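You operate a simulated robot arm through the tools that you are given. There is no shell and no other tool. Be economical: measure what you need, move in short steps, check, and stop when the job is done.

Carry out the task below with a simulated two-armed robot. There is one attempt and no reset: what you move stays moved.

## Task
Pick up the filter with the largest size on its label from the narrow stand with one hand, pass it to the other hand and put it on the fourth shelf from the bottom. Set down upright: filter.

Only the result counts: the job must be done as asked and must still hold three seconds after the hand-in. Knocking over, shifting, dropping, spilling or breaking anything else fails it.

## Robot
Two 7-joint arms with two-finger parallel grippers on one trunk, on a base that drives. Base frame: it is fixed to the floor where the robot stands at the start and does not move with it; the origin is under the middle of the robot, x ahead of it, y to its left, z up. Units: m, degrees, N and s.
The left shoulder is at the start at [0.02, 0.17, 1.178], the right one opposite. With the tool pointing down near the work surface each hand reaches from about 0.1 to 0.64 m from the robot's upright axis, wherever it stands, measured 20 degrees to its own side. Places, roughly: fourth shelf [-0.9, -0.7, 1.3]. Payload 3.8 kg a hand.
The tool frame of a hand sits at the grasp point between the pads (the TCP): z along the fingers, y along the line on which they close. The tips reach 0.03 m beyond it. The gripper opens to 0.11 m. The fingers are 0.02 m wide and 0.01 m thick; the gripper's body (0.048 by 0.112 m) begins 0.055 m behind the TCP.
Orientation is that of the tool frame in the base frame, as a unit quaternion [w, x, y, z]. With the fingers straight down and closing along the base's y, the tool's x points along the base's -x, its y along +y and its z along -z.

## Interface
- The arms move only by the tool move_arm. It takes "left_targets", "right_targets" or both (then of equal length, played together; a hand with none holds still); each is a list that holds one entry, the list of rows, each a list of 7 numbers: the shift along the tool's x, y, z in units of 150 mm (1.0 is 150 mm), then the turn, a rotation vector about the tool's x, y, z in units of 180 degrees (1.0 is 180 degrees), then the gripper command, from -1 (fully open) to 1 (shut), values between in proportion. In form: [[[x, y, z, ax, ay, az, gripper], ...]]. A call has 1 to 12 rows; each row is the pose to reach, as a shift and turn from the pose commanded when the call began, along the tool's axes at that moment. A call with a number of a shift or a turn outside -1 to 1 is refused whole. A row lasts 0.2 s, in which the tool goes at most 0.05 m and 8.6 degrees; a call with a longer step from one row to the next is refused whole, and so is a gripper value outside its range. A pose out of reach is approached as far as the arm can. The call stops where the force on the tool passes 40 N (or 10 N more than at its start, if that is more) or the arm is blocked; 0.2 s more then pass. The fingers move at their own pace (about 0.072 m/s each) and stop on an object; they squeeze with about 28 N. The grip force told is the motor's: it shows also when the fingers shut on nothing. Time passes only in rows, and 0.2 s behind the last, so rows that repeat a pose let the fingers close. It gives the time, the measured TCP pose, the force on the tool (base axes), the opening and the grip force at its end, in the units of the frame above (readings bear some noise), with the torque about the TCP (base axes, N m) and any sound that the robot's microphone picked up.
- Cameras (640 x 400 px; columns grow to the right, rows downward): "scene" is now at [0.1054, 0.0102, 1.3263]; the picture's right is [0.11, -0.99, 0.00], its down [-0.61, -0.07, -0.79] and it looks along [0.79, 0.09, -0.61] (base axes); focal length 260 px, centre (320, 200). "left" rides on the left gripper at [0.072, -0.017, -0.103] in its tool frame; the picture's right is [0.23, 0.97, 0.00], its down [-0.76, 0.18, -0.62] and it looks along [-0.61, 0.14, 0.78] (tool axes); focal length 222 px, centre (320, 200). "right" rides on the right gripper at [0.072, 0.017, -0.103] in its tool frame; the picture's right is [-0.23, 0.97, 0.00], its down [-0.76, -0.18, -0.62] and it looks along [-0.61, -0.14, 0.78] (tool axes); focal length 222 px, centre (320, 200). There is no depth. A picture from a camera that has moved, and an enlarged one, comes with that camera's place and axes in the base frame and with its lens.
- capture(camera): a new picture of that camera. It takes no simulated time.
- lift_body(by): slides the trunk up (or, below 0, down) by that many m; the arms and the scene camera ride with it, the base frame stays. It gives what a move gives, with no picture.
- drive_base(legs): drives the robot by 1 to 6 legs, each [ahead, turn to the left] in m and degrees, along the robot's own axes; the way and the turn of a leg run together, so that a leg with both is an arc; at most 1.5 m and 180 degrees a leg. The arms and the cameras ride along, it lands a little off, and it stops where it bumps. It gives what a move gives.
- head_to(pan, tilt): turns the head with the scene camera to pan (to the left, within 80 degrees either way) and tilt (down, from -29 to 69), counted from straight ahead of the robot. It gives what a move gives.
- zoom(camera, box): a new picture of the part [left, top, right, bottom] of that camera's present view, enlarged. It takes no simulated time.
- close_job(): hands the job in; it is judged then, once.

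Go step by step. Nothing tells you exact positions but the pictures and the camera data: compare them with the known pose of the tool, close in by small moves and look again before you grip or let go. The budget is 120 turns and 92 pictures, counting those below and the enlarged ones. Unless the task says otherwise, let go and move clear before handing in, and close with one line.

The tools are called by a JSON object that holds its "op" and its "data". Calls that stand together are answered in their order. move_arm: Moves the arms, as the interface text tells. Its arguments: {"type":"object","properties":{"left_targets":{"type":"array"},"right_targets":{"type":"array"}},"required":[]} The other tools are called the same way: lift_body (by) slides the trunk up or down; drive_base (legs) drives the base; head_to (pan, tilt) turns the head that bears the scene camera; capture (camera) takes a picture; zoom (camera, box) takes an enlarged picture of a part of a camera's view; close_job () hands the job in.

At the start:

```text
t: 0.0
left_tool_pos: [0.4604, 0.2133, 1.0274]
left_orientation: [0.001, 0.0, 1.0, 0.0]
left_ft_force: [-1.3, 0.3, -0.1]
left_torque: [0.01, 0.01, 0.0]
left_finger_gap: 0.1098
left_grip_force: 0.0
right_tool_pos: [0.5254, -0.2546, 0.9388]
right_orientation: [0.0, 0.0, 1.0, 0.0]
right_ft_force: [-0.5, 0.5, 0.6]
right_torque: [-0.02, 0.02, 0.04]
right_finger_gap: 0.1104
right_grip_force: 0.1
trunk travel left (down, up): [-0.275, 0.295]
robot x, y, heading: [-0.0006, 0.0059, 0.0]
head pan, tilt: [6.2, 37.6]
```

scene: 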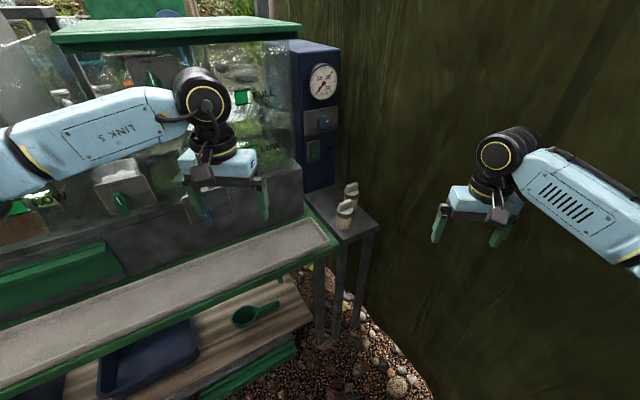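
right: 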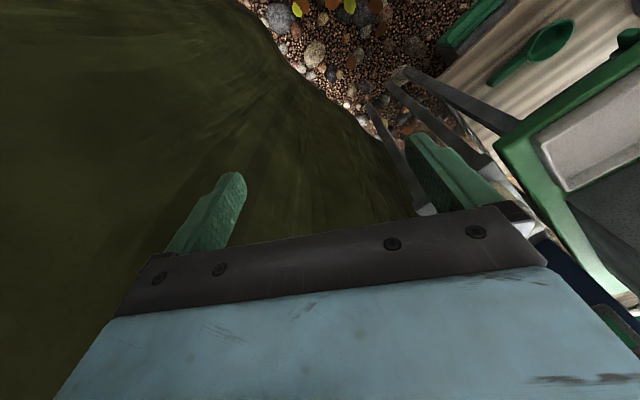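
left: 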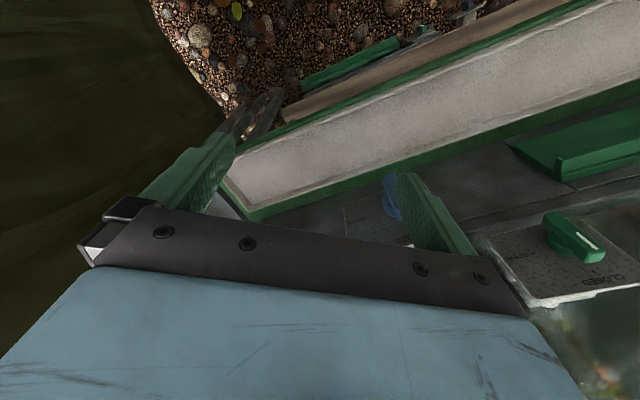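

I see a narrow stand with two small filters ahead of me, between the tank and the wall. I'll zoom in on them to read the labels.

{"op": "zoom", "data": {"camera": "scene", "box": [300, 160, 396, 250]}}

{"op": "head_to", "data": {"pan": -80, "tilt": 20}}

{"op": "capture", "data": {"camera": "scene"}}

```text
4.44 times, centred on (348, 205) of scene
camera zoom: at [0.1054, 0.0102, 1.3263], right [0.11, -0.99, 0.0], down [-0.61, -0.07, -0.79], along [0.79, 0.09, -0.61], focal length 1158 px, centre (196, 178)
```

zoom: 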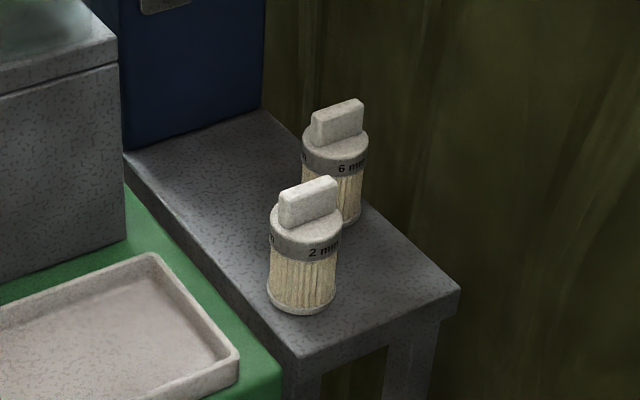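

```text
t: 1.6
left_tool_pos: [0.4607, 0.2133, 1.0265]
left_orientation: [0.0, 0.0, 1.0, 0.0]
left_ft_force: [-0.7, 0.0, 0.1]
left_torque: [0.02, 0.02, -0.01]
left_finger_gap: 0.1099
left_grip_force: 0.1
right_tool_pos: [0.5257, -0.2547, 0.9386]
right_orientation: [0.0, 0.0, 1.0, 0.0]
right_ft_force: [-0.7, -0.5, 0.0]
right_torque: [0.02, 0.05, 0.0]
right_finger_gap: 0.1099
right_grip_force: 0.1
trunk travel left (down, up): [-0.275, 0.295]
robot x, y, heading: [0.0002, 0.0013, 0.1]
head pan, tilt: [-80.0, 20.0]
```

```text
87 pictures are left
camera scene: at [0.0356, -0.0909, 1.3541], right [-0.98, -0.17, 0.0], down [-0.06, 0.34, -0.94], along [0.16, -0.93, -0.34], focal length 260 px, centre (320, 200)
```

scene: 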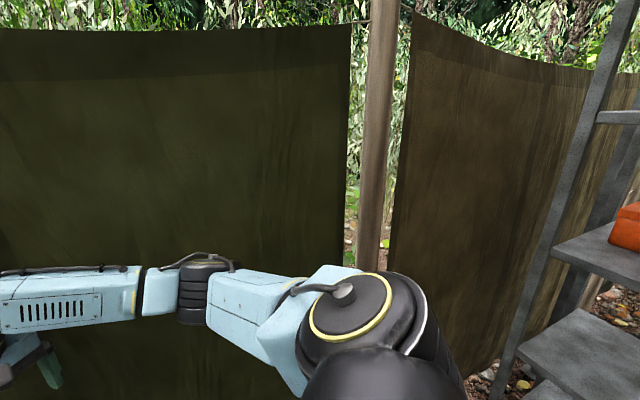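

The rear filter appears to read "6 mm" and the front one "2 mm". Next I'll pull both arms back, then drive closer, staying clear of the tank and the wall.

{"op": "move_arm", "data": {"left_targets": [[[0.3, 0, 0, 0, 0, 0, -1], [0.6, 0, 0, 0, 0, 0, -1], [0.9, 0, 0, 0, 0, 0, -1], [1, -0.2, 0, 0, 0, 0, -1]]], "right_targets": [[[0.25, 0.15, 0, 0, 0, 0, -1], [0.5, 0.3, 0, 0, 0, 0, -1], [0.75, 0.4, 0, 0, 0, 0, -1], [1, 0.5, 0, 0, 0, 0, -1]]]}}

{"op": "head_to", "data": {"pan": 0, "tilt": 45}}

{"op": "capture", "data": {"camera": "scene"}}

```text
t: 2.6
left_tool_pos: [0.3106, 0.1826, 1.0266]
left_orientation: [0.0, -0.001, 1.0, 0.0]
left_ft_force: [0.0, -0.7, -0.3]
left_torque: [0.01, 0.01, 0.03]
left_finger_gap: 0.1097
left_grip_force: 0.0
right_tool_pos: [0.3752, -0.1798, 0.938]
right_orientation: [0.001, 0.001, 1.0, 0.001]
right_ft_force: [0.8, -0.5, 0.5]
right_torque: [-0.02, -0.02, 0.06]
right_finger_gap: 0.1101
right_grip_force: 0.0
trunk travel left (down, up): [-0.275, 0.295]
robot x, y, heading: [0.0013, 0.0028, -0.0]
head pan, tilt: [-80.0, 20.0]
```

```text
t: 4.1
left_tool_pos: [0.3102, 0.1847, 1.0273]
left_orientation: [0.0, -0.001, 1.0, 0.0]
left_ft_force: [-0.5, 0.1, 0.4]
left_torque: [0.01, -0.02, 0.0]
left_finger_gap: 0.1098
left_grip_force: 0.1
right_tool_pos: [0.3753, -0.1794, 0.94]
right_orientation: [0.0, 0.0, 1.0, 0.0]
right_ft_force: [0.0, -0.9, -0.2]
right_torque: [-0.02, 0.02, -0.05]
right_finger_gap: 0.11
right_grip_force: 0.1
trunk travel left (down, up): [-0.275, 0.295]
robot x, y, heading: [-0.0041, -0.0013, -0.0]
head pan, tilt: [0.0, 45.0]
```

```text
86 pictures are left
camera scene: at [0.1007, 0.0007, 1.3155], right [0.0, -1.0, 0.0], down [-0.71, 0.0, -0.71], along [0.71, 0.0, -0.71], focal length 260 px, centre (320, 200)
```

scene: 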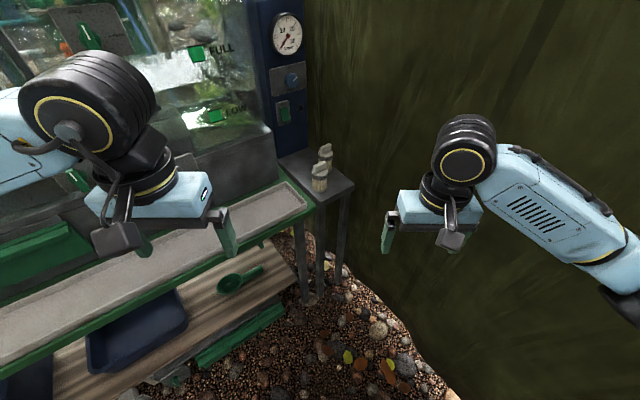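

The stand top comes out at about z 0.71, with the "6 mm" filter near (0.82, -0.03). I'll pull the right arm in further and drive closer with a slight turn right, so the left hand can pick.

{"op": "move_arm", "data": {"right_targets": [[[0.3, 0, 0, 0, 0, 0, -1], [0.6, 0, 0, 0, 0, 0, -1], [0.9, 0, 0, 0, 0, 0, -1], [1, 0, 0, 0, 0, 0, -1]]]}}

{"op": "drive_base", "data": {"legs": [[0, -10], [0.26, 0]]}}

{"op": "capture", "data": {"camera": "scene"}}

{"op": "capture", "data": {"camera": "left"}}

```text
t: 5.1
left_tool_pos: [0.3107, 0.1843, 1.0271]
left_orientation: [-0.001, -0.001, 1.0, 0.0]
left_ft_force: [1.4, 0.5, -0.5]
left_torque: [-0.01, -0.01, -0.02]
left_finger_gap: 0.1098
left_grip_force: 0.1
right_tool_pos: [0.2539, -0.1713, 0.9318]
right_orientation: [0.0, 0.001, 1.0, -0.001]
right_ft_force: [-0.6, -0.8, 0.4]
right_torque: [-0.02, 0.02, -0.01]
right_finger_gap: 0.1098
right_grip_force: 0.0
right hand out of reach, approached as far as the arm can: row 3, 4
trunk travel left (down, up): [-0.275, 0.295]
robot x, y, heading: [-0.0003, 0.0008, -0.6]
head pan, tilt: [0.0, 45.0]
```

```text
t: 7.1
left_tool_pos: [0.4398, 0.1136, 1.0288]
left_orientation: [0.004, 0.089, 0.996, -0.003]
left_ft_force: [0.1, -0.3, -0.3]
left_torque: [0.05, 0.02, -0.01]
left_finger_gap: 0.1096
left_grip_force: 0.1
right_tool_pos: [0.3158, -0.2297, 0.9279]
right_orientation: [-0.01, 0.095, 0.995, -0.006]
right_ft_force: [-0.1, 0.0, -0.8]
right_torque: [-0.02, 0.01, -0.01]
right_finger_gap: 0.1102
right_grip_force: 0.0
trunk travel left (down, up): [-0.275, 0.295]
robot x, y, heading: [0.1075, -0.0173, -10.6]
head pan, tilt: [0.0, 45.0]
stopped in leg 2: the robot was blocked; the commanded pose is now the measured one
```

```text
85 pictures are left
camera scene: at [0.1996, -0.0278, 1.3163], right [-0.18, -0.98, 0.01], down [-0.69, 0.13, -0.71], along [0.7, -0.13, -0.7], focal length 260 px, centre (320, 200)
```

scene: 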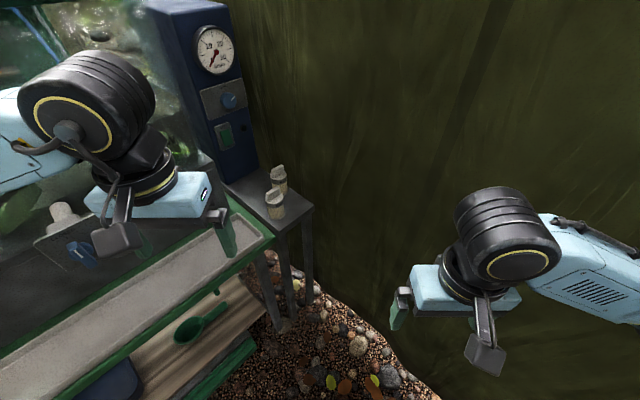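

```text
84 pictures are left
camera left: at [0.3663, 0.1101, 1.1298], right [-0.05, 1.0, -0.01], down [0.78, 0.04, 0.63], along [0.63, 0.03, -0.78], focal length 222 px, centre (320, 200)
```

left: 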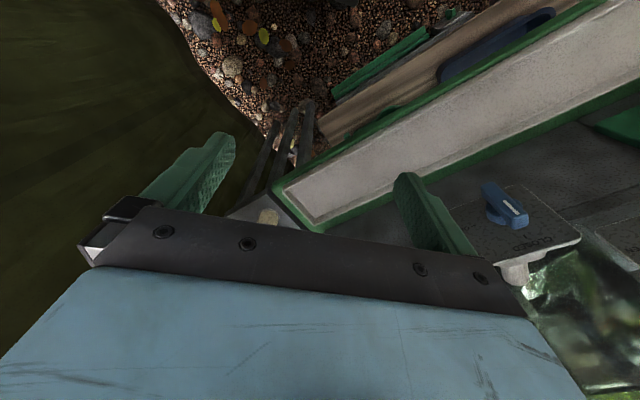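

The base was blocked at x≈0.11, probably by the bench's lower part. I'll look down to see where the gap is.

{"op": "head_to", "data": {"pan": 15, "tilt": 69}}

{"op": "capture", "data": {"camera": "scene"}}

```text
t: 8.0
left_tool_pos: [0.4396, 0.1124, 1.0289]
left_orientation: [0.004, 0.088, 0.996, -0.003]
left_ft_force: [0.5, -0.7, 0.3]
left_torque: [0.04, 0.04, -0.01]
left_finger_gap: 0.1101
left_grip_force: 0.1
right_tool_pos: [0.3156, -0.228, 0.929]
right_orientation: [-0.01, 0.094, 0.995, -0.005]
right_ft_force: [-0.5, -0.6, 0.6]
right_torque: [-0.02, -0.02, -0.01]
right_finger_gap: 0.1098
right_grip_force: 0.1
trunk travel left (down, up): [-0.275, 0.295]
robot x, y, heading: [0.1071, -0.019, -10.8]
head pan, tilt: [15.0, 68.8]
```

```text
83 pictures are left
camera scene: at [0.1739, -0.0091, 1.2872], right [0.08, -1.0, 0.01], down [-0.93, -0.08, -0.37], along [0.37, 0.02, -0.93], focal length 260 px, centre (320, 200)
```

scene: 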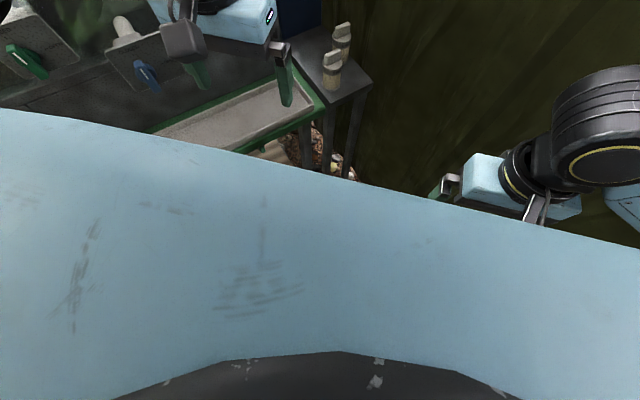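

The body hides the floor contact, but the filter should still be in reach with the left hand tilted slightly. I'll lower the trunk and bring the left hand nearer the stand for a close view.

{"op": "lift_body", "data": {"by": -0.08}}

{"op": "move_arm", "data": {"left_targets": [[[-0.2, -0.15, -0.2, 0, 0, 0, -1], [-0.4, -0.3, -0.3, 0, 0, 0, -1], [-0.65, -0.4, -0.3, 0, 0, 0, -1], [-0.85, -0.45, -0.3, 0, 0, 0, -1], [-1, -0.5, -0.3, 0, 0, 0, -1]]]}}

{"op": "capture", "data": {"camera": "left"}}

{"op": "head_to", "data": {"pan": 10, "tilt": 45}}

{"op": "capture", "data": {"camera": "scene"}}

```text
t: 9.1
left_tool_pos: [0.4427, 0.1154, 0.9457]
left_orientation: [0.002, 0.088, 0.996, -0.005]
left_ft_force: [-0.4, 0.2, 0.7]
left_torque: [0.02, 0.0, 0.01]
left_finger_gap: 0.1099
left_grip_force: 0.0
right_tool_pos: [0.3176, -0.2258, 0.8481]
right_orientation: [-0.011, 0.092, 0.996, -0.005]
right_ft_force: [0.5, -0.5, 0.4]
right_torque: [-0.03, 0.02, -0.03]
right_finger_gap: 0.1101
right_grip_force: 0.1
trunk travel left (down, up): [-0.195, 0.375]
robot x, y, heading: [0.1084, -0.0158, -10.6]
head pan, tilt: [15.0, 68.8]
```

```text
t: 10.3
left_tool_pos: [0.5766, 0.0153, 0.9947]
left_orientation: [0.002, 0.089, 0.996, -0.003]
left_ft_force: [0.6, 0.0, 0.1]
left_torque: [0.01, 0.02, -0.01]
left_finger_gap: 0.11
left_grip_force: 0.1
right_tool_pos: [0.3182, -0.2248, 0.8482]
right_orientation: [-0.01, 0.092, 0.996, -0.005]
right_ft_force: [-0.4, 0.3, 0.9]
right_torque: [0.02, 0.0, -0.03]
right_finger_gap: 0.11
right_grip_force: 0.0
trunk travel left (down, up): [-0.195, 0.375]
robot x, y, heading: [0.1062, -0.0178, -10.4]
head pan, tilt: [15.0, 68.8]
```

```text
82 pictures are left
camera left: at [0.5028, 0.0121, 1.0956], right [-0.05, 1.0, -0.01], down [0.78, 0.05, 0.63], along [0.63, 0.03, -0.78], focal length 222 px, centre (320, 200)
```

left: 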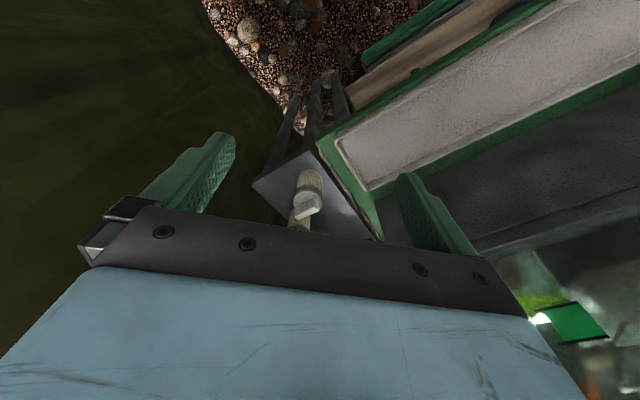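

```text
t: 11.2
left_tool_pos: [0.5763, 0.0138, 0.9939]
left_orientation: [0.002, 0.089, 0.996, -0.004]
left_ft_force: [0.6, -0.4, 0.5]
left_torque: [0.04, 0.01, -0.01]
left_finger_gap: 0.1102
left_grip_force: 0.2
right_tool_pos: [0.32, -0.2258, 0.8474]
right_orientation: [-0.01, 0.093, 0.996, -0.006]
right_ft_force: [1.1, -1.2, -0.1]
right_torque: [-0.02, -0.01, 0.02]
right_finger_gap: 0.1099
right_grip_force: 0.1
trunk travel left (down, up): [-0.195, 0.375]
robot x, y, heading: [0.1056, -0.0172, -10.6]
head pan, tilt: [10.0, 45.0]
```

```text
81 pictures are left
camera scene: at [0.2028, -0.0114, 1.2357], right [-0.01, -1.0, 0.01], down [-0.7, 0.0, -0.71], along [0.71, -0.01, -0.7], focal length 260 px, centre (320, 200)
```

scene: 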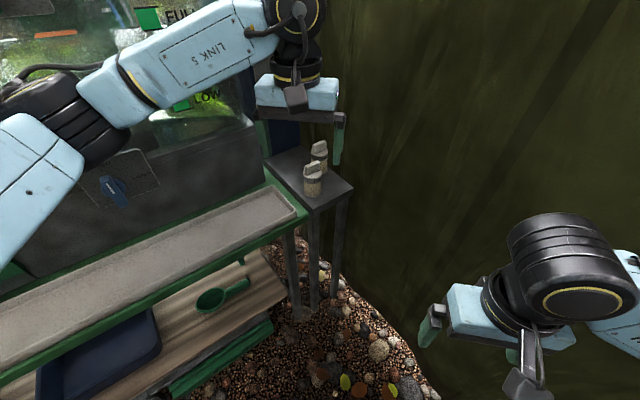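

Both filters are in view now. I'll zoom in on both cameras for the labels, the knob directions and triangulation.

{"op": "zoom", "data": {"camera": "scene", "box": [280, 125, 360, 215]}}

{"op": "zoom", "data": {"camera": "left", "box": [240, 140, 400, 240]}}

```text
4.44 times, centred on (320, 170) of scene
camera zoom: at [0.2028, -0.0114, 1.2357], right [-0.01, -1.0, 0.01], down [-0.7, 0.0, -0.71], along [0.71, -0.01, -0.7], focal length 1158 px, centre (320, 333)
```

zoom: 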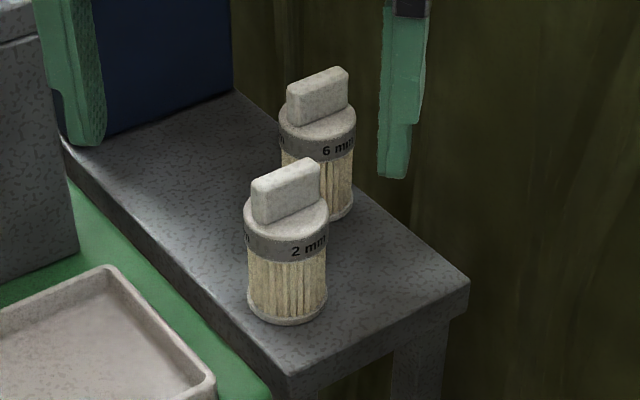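

```text
4.00 times, centred on (320, 190) of left
camera zoom: at [0.5021, 0.012, 1.0958], right [-0.05, 1.0, -0.01], down [0.78, 0.05, 0.63], along [0.63, 0.03, -0.78], focal length 888 px, centre (320, 240)
```

zoom: 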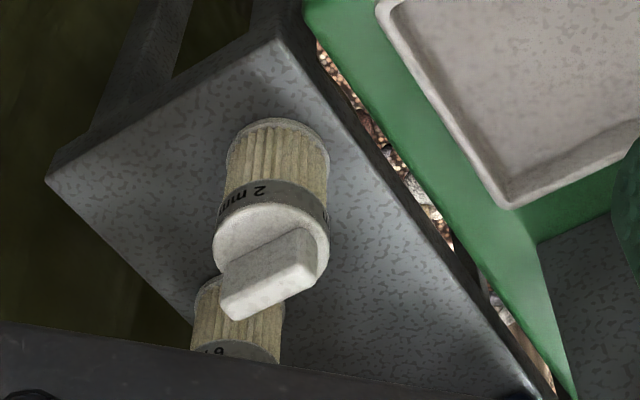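

The labels read "6 mm" (rear) and "2 mm" (front), so the target is the rear one, with its knob top near (0.80, -0.017, 0.86). Next I'll turn the left hand to close across the knob's thin side and move it nearer, staying high.

{"op": "move_arm", "data": {"left_targets": [[[-0.14, -0.02, 0, 0, 0, 0.046, -1], [-0.28, -0.04, 0, 0, 0, 0.092, -1], [-0.42, -0.06, 0, 0, 0, 0.138, -1], [-0.56, -0.08, 0, 0, 0, 0.184, -1], [-0.7, -0.11, 0, 0, 0, 0.23, -1], [-0.867, -0.15, 0, 0, 0, 0.277, -1]]]}}

{"op": "capture", "data": {"camera": "left"}}

{"op": "capture", "data": {"camera": "scene"}}

```text
t: 12.6
left_tool_pos: [0.6699, -0.0176, 0.994]
left_orientation: [0.005, 0.414, 0.91, -0.003]
left_ft_force: [-0.3, -0.5, 0.0]
left_torque: [-0.03, 0.0, 0.02]
left_finger_gap: 0.1102
left_grip_force: 0.1
left hand out of reach, approached as far as the arm can: row 5, 6
right_tool_pos: [0.3171, -0.2258, 0.8487]
right_orientation: [-0.011, 0.093, 0.996, -0.005]
right_ft_force: [0.3, -0.1, -0.8]
right_torque: [-0.01, -0.02, 0.03]
right_finger_gap: 0.1101
right_grip_force: 0.1
trunk travel left (down, up): [-0.195, 0.375]
robot x, y, heading: [0.1066, -0.0186, -10.6]
head pan, tilt: [10.0, 45.0]
```

```text
78 pictures are left
camera left: at [0.6098, 0.0273, 1.0957], right [0.58, 0.81, 0.0], down [0.63, -0.45, 0.63], along [0.51, -0.37, -0.78], focal length 222 px, centre (320, 200)
```

left: 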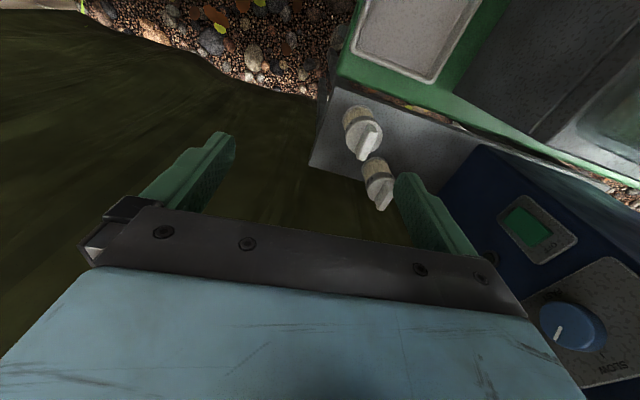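

```text
77 pictures are left
camera scene: at [0.2026, -0.0115, 1.2359], right [-0.01, -1.0, 0.01], down [-0.7, 0.0, -0.71], along [0.71, -0.01, -0.7], focal length 260 px, centre (320, 200)
```

scene: 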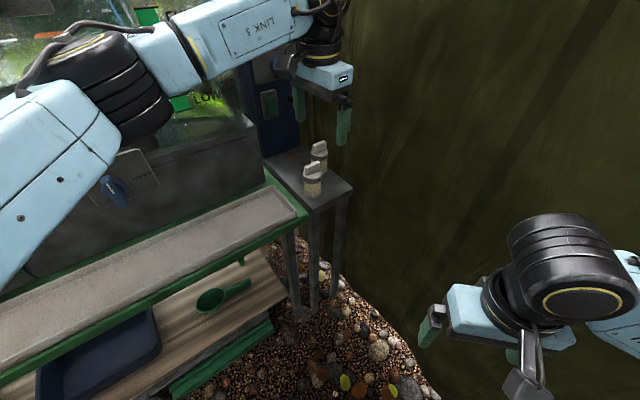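

Pointing straight down, the hand is at the edge of its reach, so I'll raise the trunk slightly and tilt the hand toward the filter about its closing axis.

{"op": "lift_body", "data": {"by": 0.05}}

{"op": "move_arm", "data": {"left_targets": [[[0.15, 0, 0, 0, -0.045, 0, -1], [0.3, 0, 0, 0, -0.09, 0, -1], [0.3, 0, 0, 0, -0.14, 0, -1], [0.3, 0, 0, 0, -0.14, 0, -1]]]}}

```text
t: 13.5
left_tool_pos: [0.6691, -0.0216, 1.0443]
left_orientation: [0.004, 0.413, 0.911, -0.001]
left_ft_force: [-0.4, 0.6, -0.3]
left_torque: [-0.02, 0.0, 0.0]
left_finger_gap: 0.1101
left_grip_force: 0.0
right_tool_pos: [0.3131, -0.2267, 0.8936]
right_orientation: [-0.016, 0.092, 0.996, -0.001]
right_ft_force: [0.4, 0.4, 0.3]
right_torque: [-0.01, 0.02, 0.0]
right_finger_gap: 0.1096
right_grip_force: 0.0
trunk travel left (down, up): [-0.245, 0.325]
robot x, y, heading: [0.1107, -0.0163, -10.5]
head pan, tilt: [10.0, 45.0]
```

```text
refused: row 3 steps farther than a row can; nothing moved
```

The last step turned slightly too far, so I'll resend it with smaller turns.

{"op": "move_arm", "data": {"left_targets": [[[0.15, 0, 0, 0, -0.045, 0, -1], [0.3, 0, 0, 0, -0.09, 0, -1], [0.3, 0, 0, 0, -0.135, 0, -1], [0.3, 0, 0, 0, -0.15, 0, -1]]]}}

```text
t: 14.5
left_tool_pos: [0.6403, 0.0136, 1.0433]
left_orientation: [0.217, 0.401, 0.885, -0.097]
left_ft_force: [-0.1, -0.1, -0.5]
left_torque: [0.04, -0.01, -0.01]
left_finger_gap: 0.1101
left_grip_force: 0.0
right_tool_pos: [0.3136, -0.2266, 0.8958]
right_orientation: [-0.015, 0.091, 0.996, -0.002]
right_ft_force: [-0.5, 0.1, 0.5]
right_torque: [-0.02, 0.02, 0.01]
right_finger_gap: 0.1099
right_grip_force: 0.0
trunk travel left (down, up): [-0.245, 0.325]
robot x, y, heading: [0.1076, -0.0158, -10.6]
head pan, tilt: [10.0, 45.0]
```

The tilt worked. Now I'll move to above the rear filter and correct the yaw.

{"op": "move_arm", "data": {"left_targets": [[[-0.11, 0.13, 0.15, 0.006, 0, 0.011, -1], [-0.22, 0.26, 0.3, 0.012, 0, 0.022, -1], [-0.34, 0.4, 0.46, 0.018, 0, 0.034, -1], [-0.45, 0.53, 0.62, 0.024, 0, 0.046, -1], [-0.56, 0.66, 0.77, 0.028, 0, 0.054, -1]]]}}

{"op": "capture", "data": {"camera": "left"}}

{"op": "zoom", "data": {"camera": "scene", "box": [240, 60, 400, 220]}}

```text
t: 15.7
left_tool_pos: [0.6921, 0.0027, 1.0243]
left_orientation: [0.213, 0.43, 0.871, -0.105]
left_ft_force: [-1.0, -0.2, -1.0]
left_torque: [-0.03, 0.0, 0.0]
left_finger_gap: 0.1102
left_grip_force: 0.2
left hand out of reach, approached as far as the arm can: row 2, 3, 4, 5
right_tool_pos: [0.3134, -0.2271, 0.8943]
right_orientation: [-0.014, 0.092, 0.996, -0.002]
right_ft_force: [0.6, -0.1, -0.6]
right_torque: [0.0, -0.02, 0.02]
right_finger_gap: 0.1099
right_grip_force: 0.0
trunk travel left (down, up): [-0.245, 0.325]
robot x, y, heading: [0.1073, -0.0145, -10.4]
head pan, tilt: [10.0, 45.0]
```

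```text
76 pictures are left
camera left: at [0.6097, 0.0825, 1.0813], right [0.65, 0.75, -0.1], down [0.38, -0.2, 0.9], along [0.66, -0.63, -0.41], focal length 222 px, centre (320, 200)
```

left: 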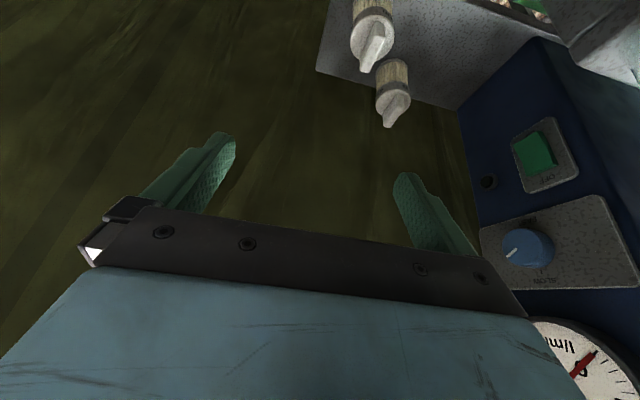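

```text
2.50 times, centred on (320, 140) of scene
camera zoom: at [0.2005, -0.0157, 1.286], right [-0.01, -1.0, 0.01], down [-0.7, 0.0, -0.71], along [0.71, -0.01, -0.7], focal length 651 px, centre (320, 350)
```

zoom: 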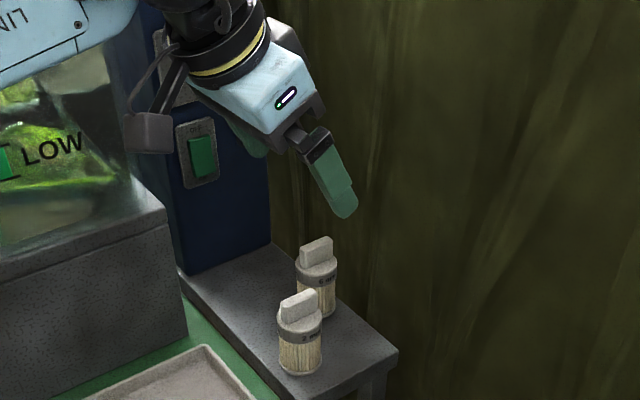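

The tilt direction limits the arm more than it helps. I'll pull the left hand back and turn the robot right, so the left shoulder swings toward the stand.

{"op": "move_arm", "data": {"left_targets": [[[0.19, -0.13, -0.1, 0, 0.03, 0, -1], [0.38, -0.26, -0.2, 0, 0.06, 0, -1], [0.57, -0.38, -0.3, 0, 0.09, 0, -1], [0.76, -0.51, -0.4, 0, 0.12, 0, -1], [0.96, -0.64, -0.5, 0, 0.15, 0, -1]]]}}

```text
t: 16.9
left_tool_pos: [0.5157, 0.0742, 1.0232]
left_orientation: [0.003, 0.443, 0.896, -0.003]
left_ft_force: [-0.3, 0.4, 0.2]
left_torque: [-0.02, -0.01, 0.0]
left_finger_gap: 0.1099
left_grip_force: 0.1
right_tool_pos: [0.3149, -0.2277, 0.8959]
right_orientation: [-0.014, 0.094, 0.995, -0.002]
right_ft_force: [-0.7, 0.3, -0.6]
right_torque: [-0.04, 0.01, -0.01]
right_finger_gap: 0.11
right_grip_force: 0.0
trunk travel left (down, up): [-0.245, 0.325]
robot x, y, heading: [0.1097, -0.0183, -10.4]
head pan, tilt: [10.0, 45.0]
```

{"op": "move_arm", "data": {"left_targets": [[[0.27, -0.13, 0, 0, 0, 0, -1], [0.54, -0.26, 0, 0, 0, 0, -1], [0.8, -0.39, 0, 0, 0, 0, -1]]]}}

{"op": "drive_base", "data": {"legs": [[-0.02, 0], [0, -38], [0.06, 0]]}}

{"op": "head_to", "data": {"pan": 38, "tilt": 45}}

{"op": "capture", "data": {"camera": "scene"}}

```text
t: 17.7
left_tool_pos: [0.3967, 0.1321, 1.0234]
left_orientation: [0.003, 0.443, 0.897, -0.002]
left_ft_force: [0.5, -0.2, -0.1]
left_torque: [-0.05, 0.04, -0.03]
left_finger_gap: 0.11
left_grip_force: 0.0
right_tool_pos: [0.314, -0.2274, 0.8956]
right_orientation: [-0.014, 0.092, 0.996, -0.003]
right_ft_force: [0.1, 0.4, -0.3]
right_torque: [-0.01, 0.02, -0.01]
right_finger_gap: 0.1097
right_grip_force: 0.0
trunk travel left (down, up): [-0.245, 0.325]
robot x, y, heading: [0.1099, -0.018, -10.4]
head pan, tilt: [10.0, 45.0]
```

```text
t: 20.9
left_tool_pos: [0.4513, -0.1266, 1.0228]
left_orientation: [0.0, 0.71, 0.704, -0.002]
left_ft_force: [1.1, -1.2, -0.3]
left_torque: [0.0, 0.02, -0.04]
left_finger_gap: 0.1097
left_grip_force: 0.1
right_tool_pos: [0.1648, -0.3621, 0.8953]
right_orientation: [-0.014, 0.411, 0.911, 0.003]
right_ft_force: [0.4, -0.5, 0.4]
right_torque: [0.05, 0.01, -0.02]
right_finger_gap: 0.11
right_grip_force: 0.0
trunk travel left (down, up): [-0.245, 0.325]
robot x, y, heading: [0.1275, -0.0592, -48.4]
head pan, tilt: [10.0, 45.0]
```

```text
t: 21.8
left_tool_pos: [0.4498, -0.1248, 1.022]
left_orientation: [0.001, 0.71, 0.704, 0.0]
left_ft_force: [0.4, -0.2, -0.5]
left_torque: [-0.01, 0.0, 0.06]
left_finger_gap: 0.1102
left_grip_force: 0.2
right_tool_pos: [0.1646, -0.361, 0.8951]
right_orientation: [-0.012, 0.412, 0.911, 0.002]
right_ft_force: [-1.1, -0.4, -0.6]
right_torque: [0.01, -0.03, 0.0]
right_finger_gap: 0.1099
right_grip_force: 0.0
trunk travel left (down, up): [-0.245, 0.325]
robot x, y, heading: [0.1275, -0.0599, -48.2]
head pan, tilt: [38.0, 45.0]
```

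```text
74 pictures are left
camera scene: at [0.22, -0.0889, 1.2855], right [-0.18, -0.98, 0.0], down [-0.7, 0.13, -0.71], along [0.7, -0.13, -0.71], focal length 260 px, centre (320, 200)
```

scene: 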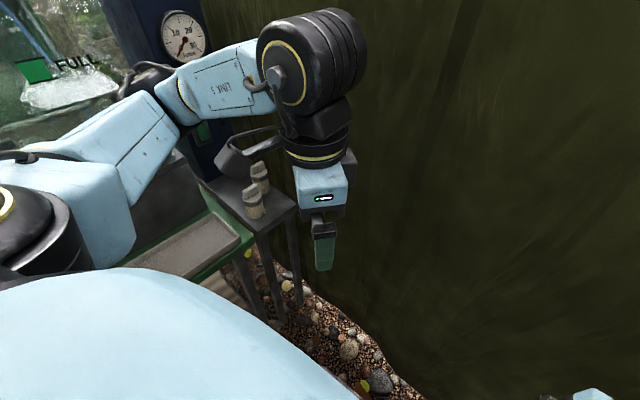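

No bump this time. I'll drive a little closer, then yaw the left hand and bring it toward the filter.

{"op": "drive_base", "data": {"legs": [[0.06, 0]]}}

{"op": "move_arm", "data": {"left_targets": [[[0.16, 0.2, 0, 0, 0, -0.035, -1], [0.32, 0.4, 0, 0, 0, -0.07, -1], [0.48, 0.6, 0, 0, 0, -0.105, -1], [0.64, 0.8, 0, 0, 0, -0.14, -1], [0.8, 1, 0, 0, 0, -0.167, -1]]]}}

{"op": "capture", "data": {"camera": "left"}}

```text
t: 22.8
left_tool_pos: [0.49, -0.1716, 1.0231]
left_orientation: [0.0, 0.71, 0.704, 0.0]
left_ft_force: [0.1, -0.3, 0.0]
left_torque: [0.02, -0.01, 0.02]
left_finger_gap: 0.1101
left_grip_force: 0.0
right_tool_pos: [0.2032, -0.406, 0.8963]
right_orientation: [-0.014, 0.412, 0.911, 0.003]
right_ft_force: [-0.4, -0.2, 0.0]
right_torque: [0.01, 0.02, -0.01]
right_finger_gap: 0.1099
right_grip_force: 0.0
trunk travel left (down, up): [-0.245, 0.325]
robot x, y, heading: [0.1683, -0.105, -48.7]
head pan, tilt: [38.0, 45.0]
```

```text
t: 24.0
left_tool_pos: [0.64, -0.0516, 1.022]
left_orientation: [-0.001, 0.504, 0.864, -0.001]
left_ft_force: [0.3, 0.1, 0.2]
left_torque: [0.0, -0.01, -0.01]
left_finger_gap: 0.1102
left_grip_force: 0.0
right_tool_pos: [0.2046, -0.4057, 0.8956]
right_orientation: [-0.013, 0.413, 0.911, 0.001]
right_ft_force: [-1.1, 0.5, -0.6]
right_torque: [0.01, 0.0, 0.02]
right_finger_gap: 0.1097
right_grip_force: 0.1
trunk travel left (down, up): [-0.245, 0.325]
robot x, y, heading: [0.1684, -0.1056, -48.5]
head pan, tilt: [38.0, 45.0]
```

```text
73 pictures are left
camera left: at [0.5909, 0.0039, 1.125], right [0.73, 0.68, 0.0], down [0.53, -0.57, 0.62], along [0.42, -0.46, -0.78], focal length 222 px, centre (320, 200)
```

left: 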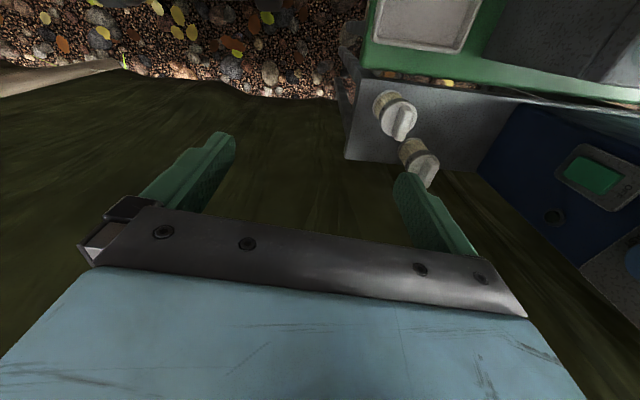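

Good, the hand is within reach. Next I'll go to just above the rear filter at TCP z≈0.95.

{"op": "move_arm", "data": {"left_targets": [[[-0.08, 0.25, 0.1, 0, 0, 0, -1], [-0.16, 0.5, 0.2, 0, 0, 0, -1], [-0.24, 0.75, 0.3, 0, 0, 0, -1], [-0.32, 1, 0.42, 0, 0, 0, -1]]]}}

{"op": "capture", "data": {"camera": "left"}}

{"op": "capture", "data": {"camera": "scene"}}

```text
t: 25.0
left_tool_pos: [0.7643, -0.0368, 0.9633]
left_orientation: [0.0, 0.501, 0.865, 0.0]
left_ft_force: [-0.5, 0.3, 0.1]
left_torque: [0.0, -0.01, 0.0]
left_finger_gap: 0.11
left_grip_force: 0.0
left hand out of reach, approached as far as the arm can: row 4
right_tool_pos: [0.2051, -0.4049, 0.8955]
right_orientation: [-0.012, 0.412, 0.911, 0.002]
right_ft_force: [-1.0, 0.3, -0.3]
right_torque: [0.01, -0.05, 0.0]
right_finger_gap: 0.1098
right_grip_force: 0.1
trunk travel left (down, up): [-0.245, 0.325]
robot x, y, heading: [0.1699, -0.103, -48.2]
head pan, tilt: [38.0, 45.0]
```

```text
72 pictures are left
camera left: at [0.7128, 0.0183, 1.065], right [0.73, 0.68, 0.0], down [0.53, -0.57, 0.62], along [0.43, -0.46, -0.78], focal length 222 px, centre (320, 200)
```

left: 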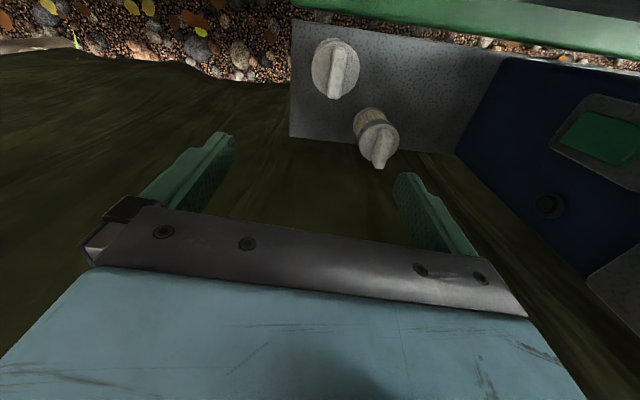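

```text
71 pictures are left
camera scene: at [0.2588, -0.1331, 1.2855], right [-0.18, -0.98, 0.0], down [-0.7, 0.13, -0.71], along [0.7, -0.13, -0.71], focal length 260 px, centre (320, 200)
```

scene: 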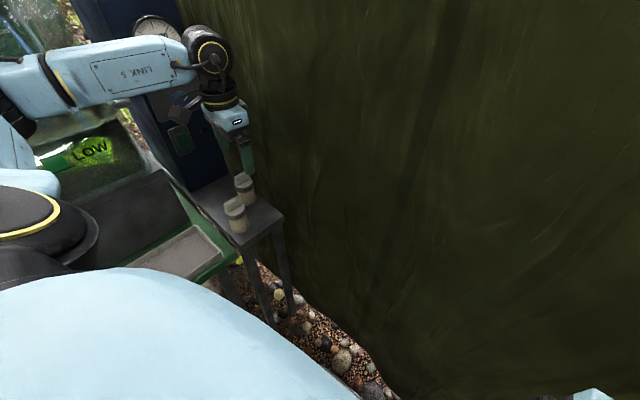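

The fourth row ran short of reach. I'll zoom in for a precise fix on the knob.

{"op": "zoom", "data": {"camera": "left", "box": [280, 20, 440, 180]}}

{"op": "zoom", "data": {"camera": "scene", "box": [190, 140, 310, 260]}}

```text
2.50 times, centred on (360, 100) of left
camera zoom: at [0.7128, 0.0183, 1.065], right [0.73, 0.68, 0.0], down [0.53, -0.57, 0.62], along [0.43, -0.46, -0.78], focal length 555 px, centre (220, 450)
```

zoom: 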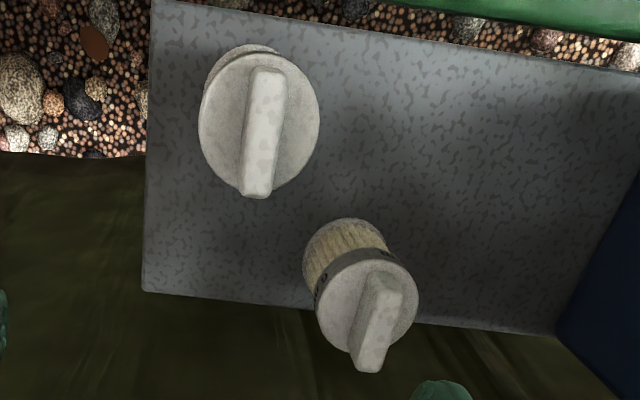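

```text
3.33 times, centred on (250, 200) of scene
camera zoom: at [0.2588, -0.1331, 1.2855], right [-0.18, -0.98, 0.0], down [-0.7, 0.13, -0.71], along [0.7, -0.13, -0.71], focal length 868 px, centre (553, 200)
```

zoom: 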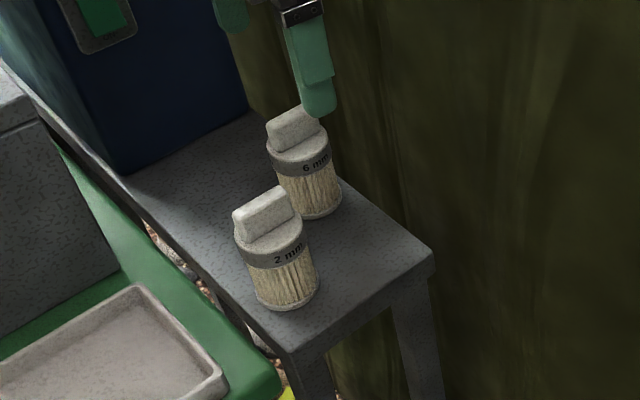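

The knob top is at about (0.852, -0.02, 0.82), farther than I first thought, and the bar runs at about -50°. I'll test the reach lower down with a yaw correction.

{"op": "move_arm", "data": {"left_targets": [[[0, 0.05, 0.3, 0, 0, -0.02, -1], [-0.1, 0.3, 0.5, 0, 0, -0.04, -1], [-0.19, 0.56, 0.5, 0, 0, -0.055, -1]]]}}

```text
refused: row 2 steps farther than a row can; nothing moved
```

{"op": "move_arm", "data": {"left_targets": [[[0, 0.05, 0.25, 0, 0, -0.02, -1], [-0.06, 0.2, 0.45, 0, 0, -0.04, -1], [-0.12, 0.4, 0.5, 0, 0, -0.055, -1], [-0.19, 0.56, 0.5, 0, 0, -0.055, -1]]]}}

```text
t: 26.0
left_tool_pos: [0.8155, -0.026, 0.8927]
left_orientation: [-0.001, 0.426, 0.905, 0.001]
left_ft_force: [0.4, 0.2, -0.2]
left_torque: [-0.02, 0.04, 0.0]
left_finger_gap: 0.11
left_grip_force: 0.1
left hand out of reach, approached as far as the arm can: row 3, 4
right_tool_pos: [0.2021, -0.4049, 0.8963]
right_orientation: [-0.013, 0.413, 0.911, 0.001]
right_ft_force: [-0.2, 0.6, 0.4]
right_torque: [0.01, 0.02, -0.01]
right_finger_gap: 0.1099
right_grip_force: 0.0
trunk travel left (down, up): [-0.245, 0.325]
robot x, y, heading: [0.1683, -0.1048, -48.4]
head pan, tilt: [38.0, 45.0]
```

Lower is better for reach. I'll raise the trunk 0.08 and bring the hand back down and forward.

{"op": "lift_body", "data": {"by": 0.09}}

{"op": "move_arm", "data": {"left_targets": [[[0, 0, 0.3, 0, 0, 0, -1], [0, 0, 0.6, 0, 0, 0, -1], [-0.05, 0.1, 0.65, 0, 0, 0, -1], [-0.12, 0.22, 0.65, 0, 0, 0, -1]]]}}

{"op": "zoom", "data": {"camera": "left", "box": [220, 20, 420, 220]}}

```text
t: 27.2
left_tool_pos: [0.8147, -0.0263, 0.9826]
left_orientation: [-0.001, 0.426, 0.905, 0.0]
left_ft_force: [-0.6, 0.7, 0.0]
left_torque: [-0.01, 0.04, 0.03]
left_finger_gap: 0.11
left_grip_force: 0.1
right_tool_pos: [0.2038, -0.4059, 0.9852]
right_orientation: [-0.012, 0.412, 0.911, 0.002]
right_ft_force: [-0.3, -0.4, -0.5]
right_torque: [-0.01, -0.04, -0.01]
right_finger_gap: 0.1099
right_grip_force: 0.1
trunk travel left (down, up): [-0.335, 0.235]
robot x, y, heading: [0.1677, -0.1034, -48.6]
head pan, tilt: [38.0, 45.0]
```

```text
t: 28.2
left_tool_pos: [0.8135, -0.0256, 0.8917]
left_orientation: [0.0, 0.426, 0.905, 0.0]
left_ft_force: [-0.5, 0.6, -0.1]
left_torque: [0.03, 0.0, -0.01]
left_finger_gap: 0.11
left_grip_force: 0.0
left hand out of reach, approached as far as the arm can: row 3, 4
right_tool_pos: [0.2034, -0.4051, 0.9849]
right_orientation: [-0.012, 0.412, 0.911, 0.002]
right_ft_force: [0.1, 0.8, -0.1]
right_torque: [0.03, 0.02, 0.0]
right_finger_gap: 0.1101
right_grip_force: 0.1
trunk travel left (down, up): [-0.335, 0.235]
robot x, y, heading: [0.1665, -0.1058, -48.3]
head pan, tilt: [38.0, 45.0]
```

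```text
2.00 times, centred on (320, 120) of left
camera zoom: at [0.7548, 0.019, 0.9933], right [0.61, 0.8, 0.0], down [0.62, -0.47, 0.62], along [0.5, -0.38, -0.78], focal length 444 px, centre (320, 360)
```

zoom: 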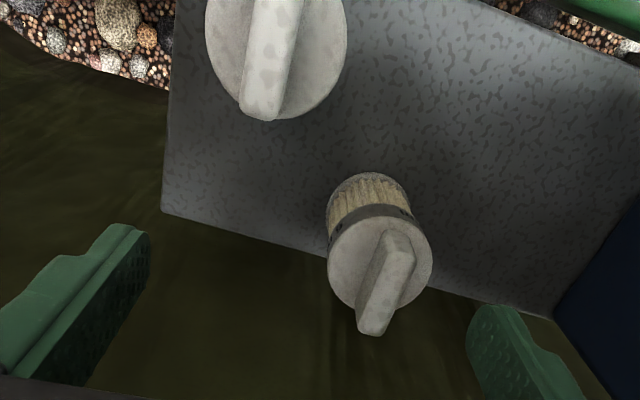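

The reach still falls about 4 cm short. I'll shift the hand away from the wall, then drive a bit further forward.

{"op": "move_arm", "data": {"left_targets": [[[0.15, 0, -0.1, 0, 0, 0, -1], [0.35, 0, -0.2, 0, 0, 0, -1]]]}}

{"op": "drive_base", "data": {"legs": [[0.065, 0]]}}

```text
t: 28.8
left_tool_pos: [0.7795, 0.0144, 0.9219]
left_orientation: [0.001, 0.427, 0.904, 0.0]
left_ft_force: [0.2, -0.1, -0.3]
left_torque: [0.03, 0.04, 0.06]
left_finger_gap: 0.1101
left_grip_force: 0.0
right_tool_pos: [0.2028, -0.4049, 0.9855]
right_orientation: [-0.012, 0.412, 0.911, 0.002]
right_ft_force: [-0.1, -0.6, 0.1]
right_torque: [0.0, 0.0, -0.02]
right_finger_gap: 0.11
right_grip_force: 0.0
trunk travel left (down, up): [-0.335, 0.235]
robot x, y, heading: [0.1678, -0.1025, -48.3]
head pan, tilt: [38.0, 45.0]
```

```text
t: 29.8
left_tool_pos: [0.8203, -0.0366, 0.9211]
left_orientation: [-0.001, 0.428, 0.904, 0.002]
left_ft_force: [0.2, -1.7, -0.5]
left_torque: [-0.02, 0.01, 0.0]
left_finger_gap: 0.11
left_grip_force: 0.0
right_tool_pos: [0.2447, -0.4565, 0.9845]
right_orientation: [-0.013, 0.413, 0.911, 0.004]
right_ft_force: [0.2, 0.2, -0.4]
right_torque: [0.0, 0.01, 0.01]
right_finger_gap: 0.1097
right_grip_force: 0.1
trunk travel left (down, up): [-0.335, 0.235]
robot x, y, heading: [0.2124, -0.1539, -48.6]
head pan, tilt: [38.0, 45.0]
```

{"op": "move_arm", "data": {"left_targets": [[[-0.03, 0.12, 0.12, 0, 0, 0, -0.1], [-0.05, 0.237, 0.24, 0, 0, 0, -0.1], [-0.05, 0.237, 0.24, 0, 0, 0, -0.1]]]}}

{"op": "capture", "data": {"camera": "left"}}

{"op": "capture", "data": {"camera": "scene"}}

```text
t: 30.6
left_tool_pos: [0.8308, -0.0296, 0.9052]
left_orientation: [-0.001, 0.425, 0.905, 0.002]
left_ft_force: [0.5, 0.7, 0.8]
left_torque: [-0.01, -0.03, -0.02]
left_finger_gap: 0.0605
left_grip_force: 0.1
left hand out of reach, approached as far as the arm can: row 1, 2, 3
right_tool_pos: [0.2461, -0.4529, 0.9858]
right_orientation: [-0.013, 0.412, 0.911, 0.001]
right_ft_force: [0.2, 0.2, 0.1]
right_torque: [0.01, 0.05, 0.02]
right_finger_gap: 0.1099
right_grip_force: 0.1
trunk travel left (down, up): [-0.335, 0.235]
robot x, y, heading: [0.2088, -0.1534, -48.4]
head pan, tilt: [38.0, 45.0]
```

```text
67 pictures are left
camera left: at [0.7714, 0.0161, 1.0067], right [0.61, 0.8, 0.0], down [0.62, -0.48, 0.62], along [0.5, -0.38, -0.78], focal length 222 px, centre (320, 200)
```

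left: 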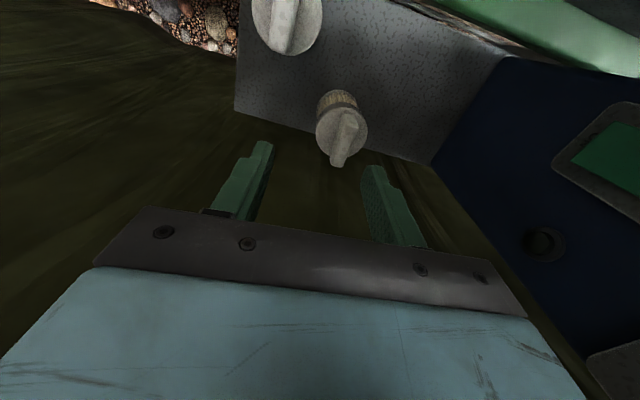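

```text
66 pictures are left
camera scene: at [0.3019, -0.1823, 1.3755], right [-0.18, -0.98, 0.0], down [-0.7, 0.13, -0.71], along [0.7, -0.13, -0.71], focal length 260 px, centre (320, 200)
```

scene: 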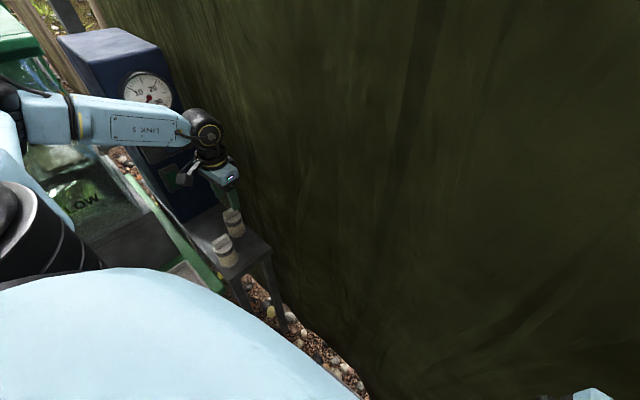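

The wrist yaw looks like the limit, since turning further inward costs reach. I'll back off and turn the hand the other way, so it closes along the knob's length, about 44 mm.

{"op": "move_arm", "data": {"left_targets": [[[0.2, -0.1, -0.2, 0, 0, -0.045, -0.1], [0.4, -0.2, -0.35, 0, 0, -0.09, -0.1], [0.5, -0.3, -0.45, 0, 0, -0.135, -0.1], [0.5, -0.3, -0.45, 0, 0, -0.18, -0.1], [0.5, -0.3, -0.45, 0, 0, -0.225, -0.1], [0.5, -0.3, -0.45, 0, 0, -0.27, -0.1], [0.5, -0.3, -0.45, 0, 0, -0.315, -0.1], [0.5, -0.3, -0.45, 0, 0, -0.36, -0.1], [0.5, -0.3, -0.45, 0, 0, -0.405, -0.1], [0.5, -0.3, -0.45, 0, 0, -0.45, -0.1], [0.5, -0.3, -0.45, 0, 0, -0.495, -0.1], [0.5, -0.3, -0.45, 0, 0, -0.5, -0.1]]]}}

```text
t: 33.2
left_tool_pos: [0.7478, 0.0008, 0.9715]
left_orientation: [-0.002, -0.339, 0.941, 0.0]
left_ft_force: [0.7, 0.4, 0.2]
left_torque: [0.05, 0.0, 0.0]
left_finger_gap: 0.0604
left_grip_force: 0.0
right_tool_pos: [0.2464, -0.4526, 0.9853]
right_orientation: [-0.012, 0.413, 0.911, 0.002]
right_ft_force: [0.7, -0.2, -0.1]
right_torque: [0.01, -0.03, 0.01]
right_finger_gap: 0.1101
right_grip_force: 0.1
trunk travel left (down, up): [-0.335, 0.235]
robot x, y, heading: [0.2084, -0.1491, -48.4]
head pan, tilt: [38.0, 45.0]
```

{"op": "move_arm", "data": {"left_targets": [[[-0.12, -0.15, 0.1, 0, 0, 0, -0.2], [-0.24, -0.3, 0.2, 0, 0, 0, -0.2], [-0.35, -0.43, 0.33, 0, 0, 0, -0.2], [-0.445, -0.55, 0.44, 0, 0, 0, -0.2]]]}}

{"op": "capture", "data": {"camera": "left"}}

{"op": "zoom", "data": {"camera": "scene", "box": [170, 140, 290, 260]}}

```text
t: 34.2
left_tool_pos: [0.8533, -0.0207, 0.902]
left_orientation: [-0.002, -0.337, 0.941, 0.001]
left_ft_force: [0.3, -0.2, -0.5]
left_torque: [0.01, 0.01, 0.03]
left_finger_gap: 0.0659
left_grip_force: 0.0
right_tool_pos: [0.2494, -0.4529, 0.9855]
right_orientation: [-0.014, 0.412, 0.911, 0.002]
right_ft_force: [0.2, 0.0, -0.1]
right_torque: [-0.03, 0.04, -0.02]
right_finger_gap: 0.11
right_grip_force: 0.1
trunk travel left (down, up): [-0.335, 0.235]
robot x, y, heading: [0.2078, -0.1522, -48.7]
head pan, tilt: [38.0, 45.0]
```

```text
65 pictures are left
camera left: at [0.8101, -0.0791, 1.0058], right [-0.79, 0.61, 0.0], down [0.48, 0.62, 0.62], along [0.37, 0.49, -0.78], focal length 222 px, centre (320, 200)
```

left: 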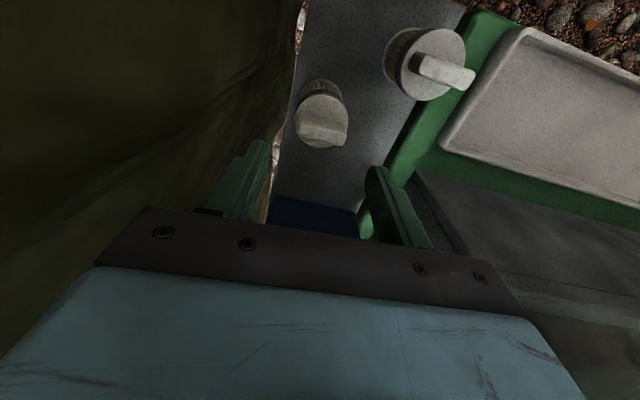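

```text
3.33 times, centred on (230, 200) of scene
camera zoom: at [0.3046, -0.1807, 1.3752], right [-0.18, -0.98, 0.0], down [-0.7, 0.13, -0.71], along [0.69, -0.13, -0.71], focal length 868 px, centre (620, 200)
```

zoom: 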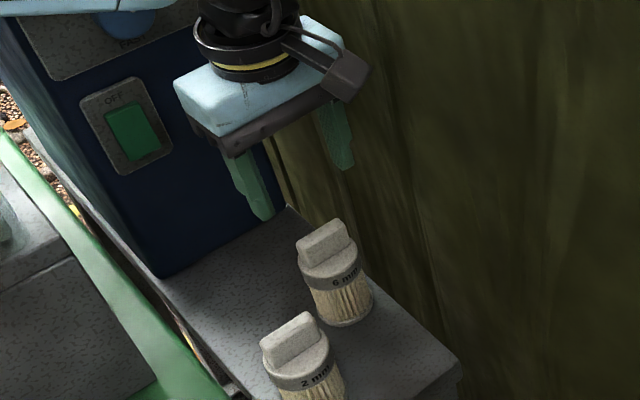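

The hand reaches and sits centred over the 6 mm knob. I'll descend around the knob, stopping just above its disc.

{"op": "move_arm", "data": {"left_targets": [[[0, 0.01, 0.15, 0, 0, 0, -0.2], [0, 0.01, 0.3, 0, 0, 0, -0.2], [0, 0.01, 0.4, 0, 0, 0, -0.2], [0, 0.01, 0.46, 0, 0, 0, -0.2]]]}}

{"op": "zoom", "data": {"camera": "left", "box": [220, 80, 420, 240]}}

{"op": "zoom", "data": {"camera": "scene", "box": [190, 160, 270, 240]}}

```text
t: 35.2
left_tool_pos: [0.8517, -0.0204, 0.8355]
left_orientation: [-0.001, -0.338, 0.941, 0.001]
left_ft_force: [-0.3, -0.1, 0.6]
left_torque: [0.03, 0.0, 0.01]
left_finger_gap: 0.066
left_grip_force: 0.1
right_tool_pos: [0.2466, -0.4531, 0.9849]
right_orientation: [-0.013, 0.412, 0.911, 0.001]
right_ft_force: [0.4, 0.6, -0.6]
right_torque: [0.01, -0.02, 0.02]
right_finger_gap: 0.1101
right_grip_force: 0.2
trunk travel left (down, up): [-0.335, 0.235]
robot x, y, heading: [0.2123, -0.1507, -48.3]
head pan, tilt: [38.0, 45.0]
```

```text
2.50 times, centred on (320, 160) of left
camera zoom: at [0.8065, -0.0783, 0.9387], right [-0.79, 0.61, 0.0], down [0.48, 0.62, 0.62], along [0.38, 0.49, -0.78], focal length 555 px, centre (320, 300)
```

zoom: 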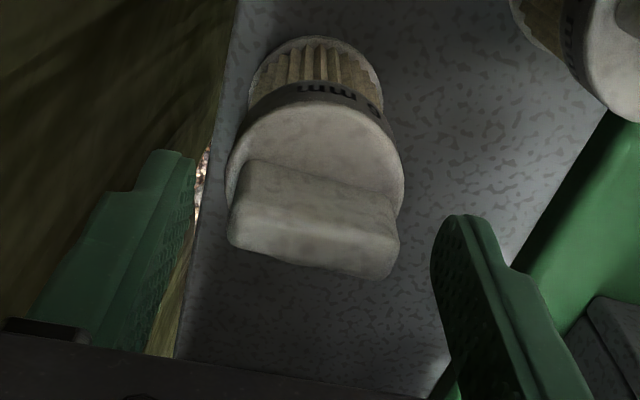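

```text
5.00 times, centred on (230, 200) of scene
camera zoom: at [0.3021, -0.1818, 1.3755], right [-0.18, -0.98, 0.0], down [-0.7, 0.13, -0.71], along [0.7, -0.13, -0.71], focal length 1302 px, centre (770, 200)
```

zoom: 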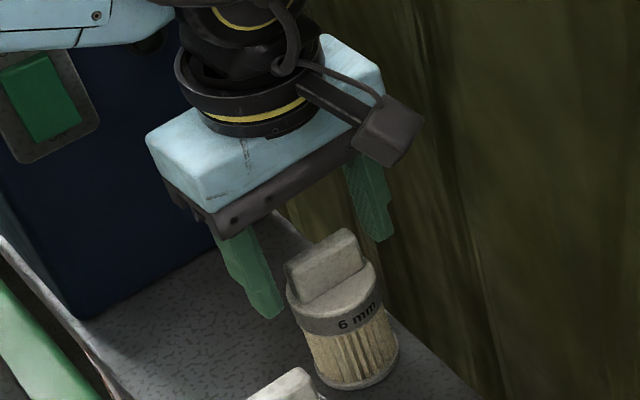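

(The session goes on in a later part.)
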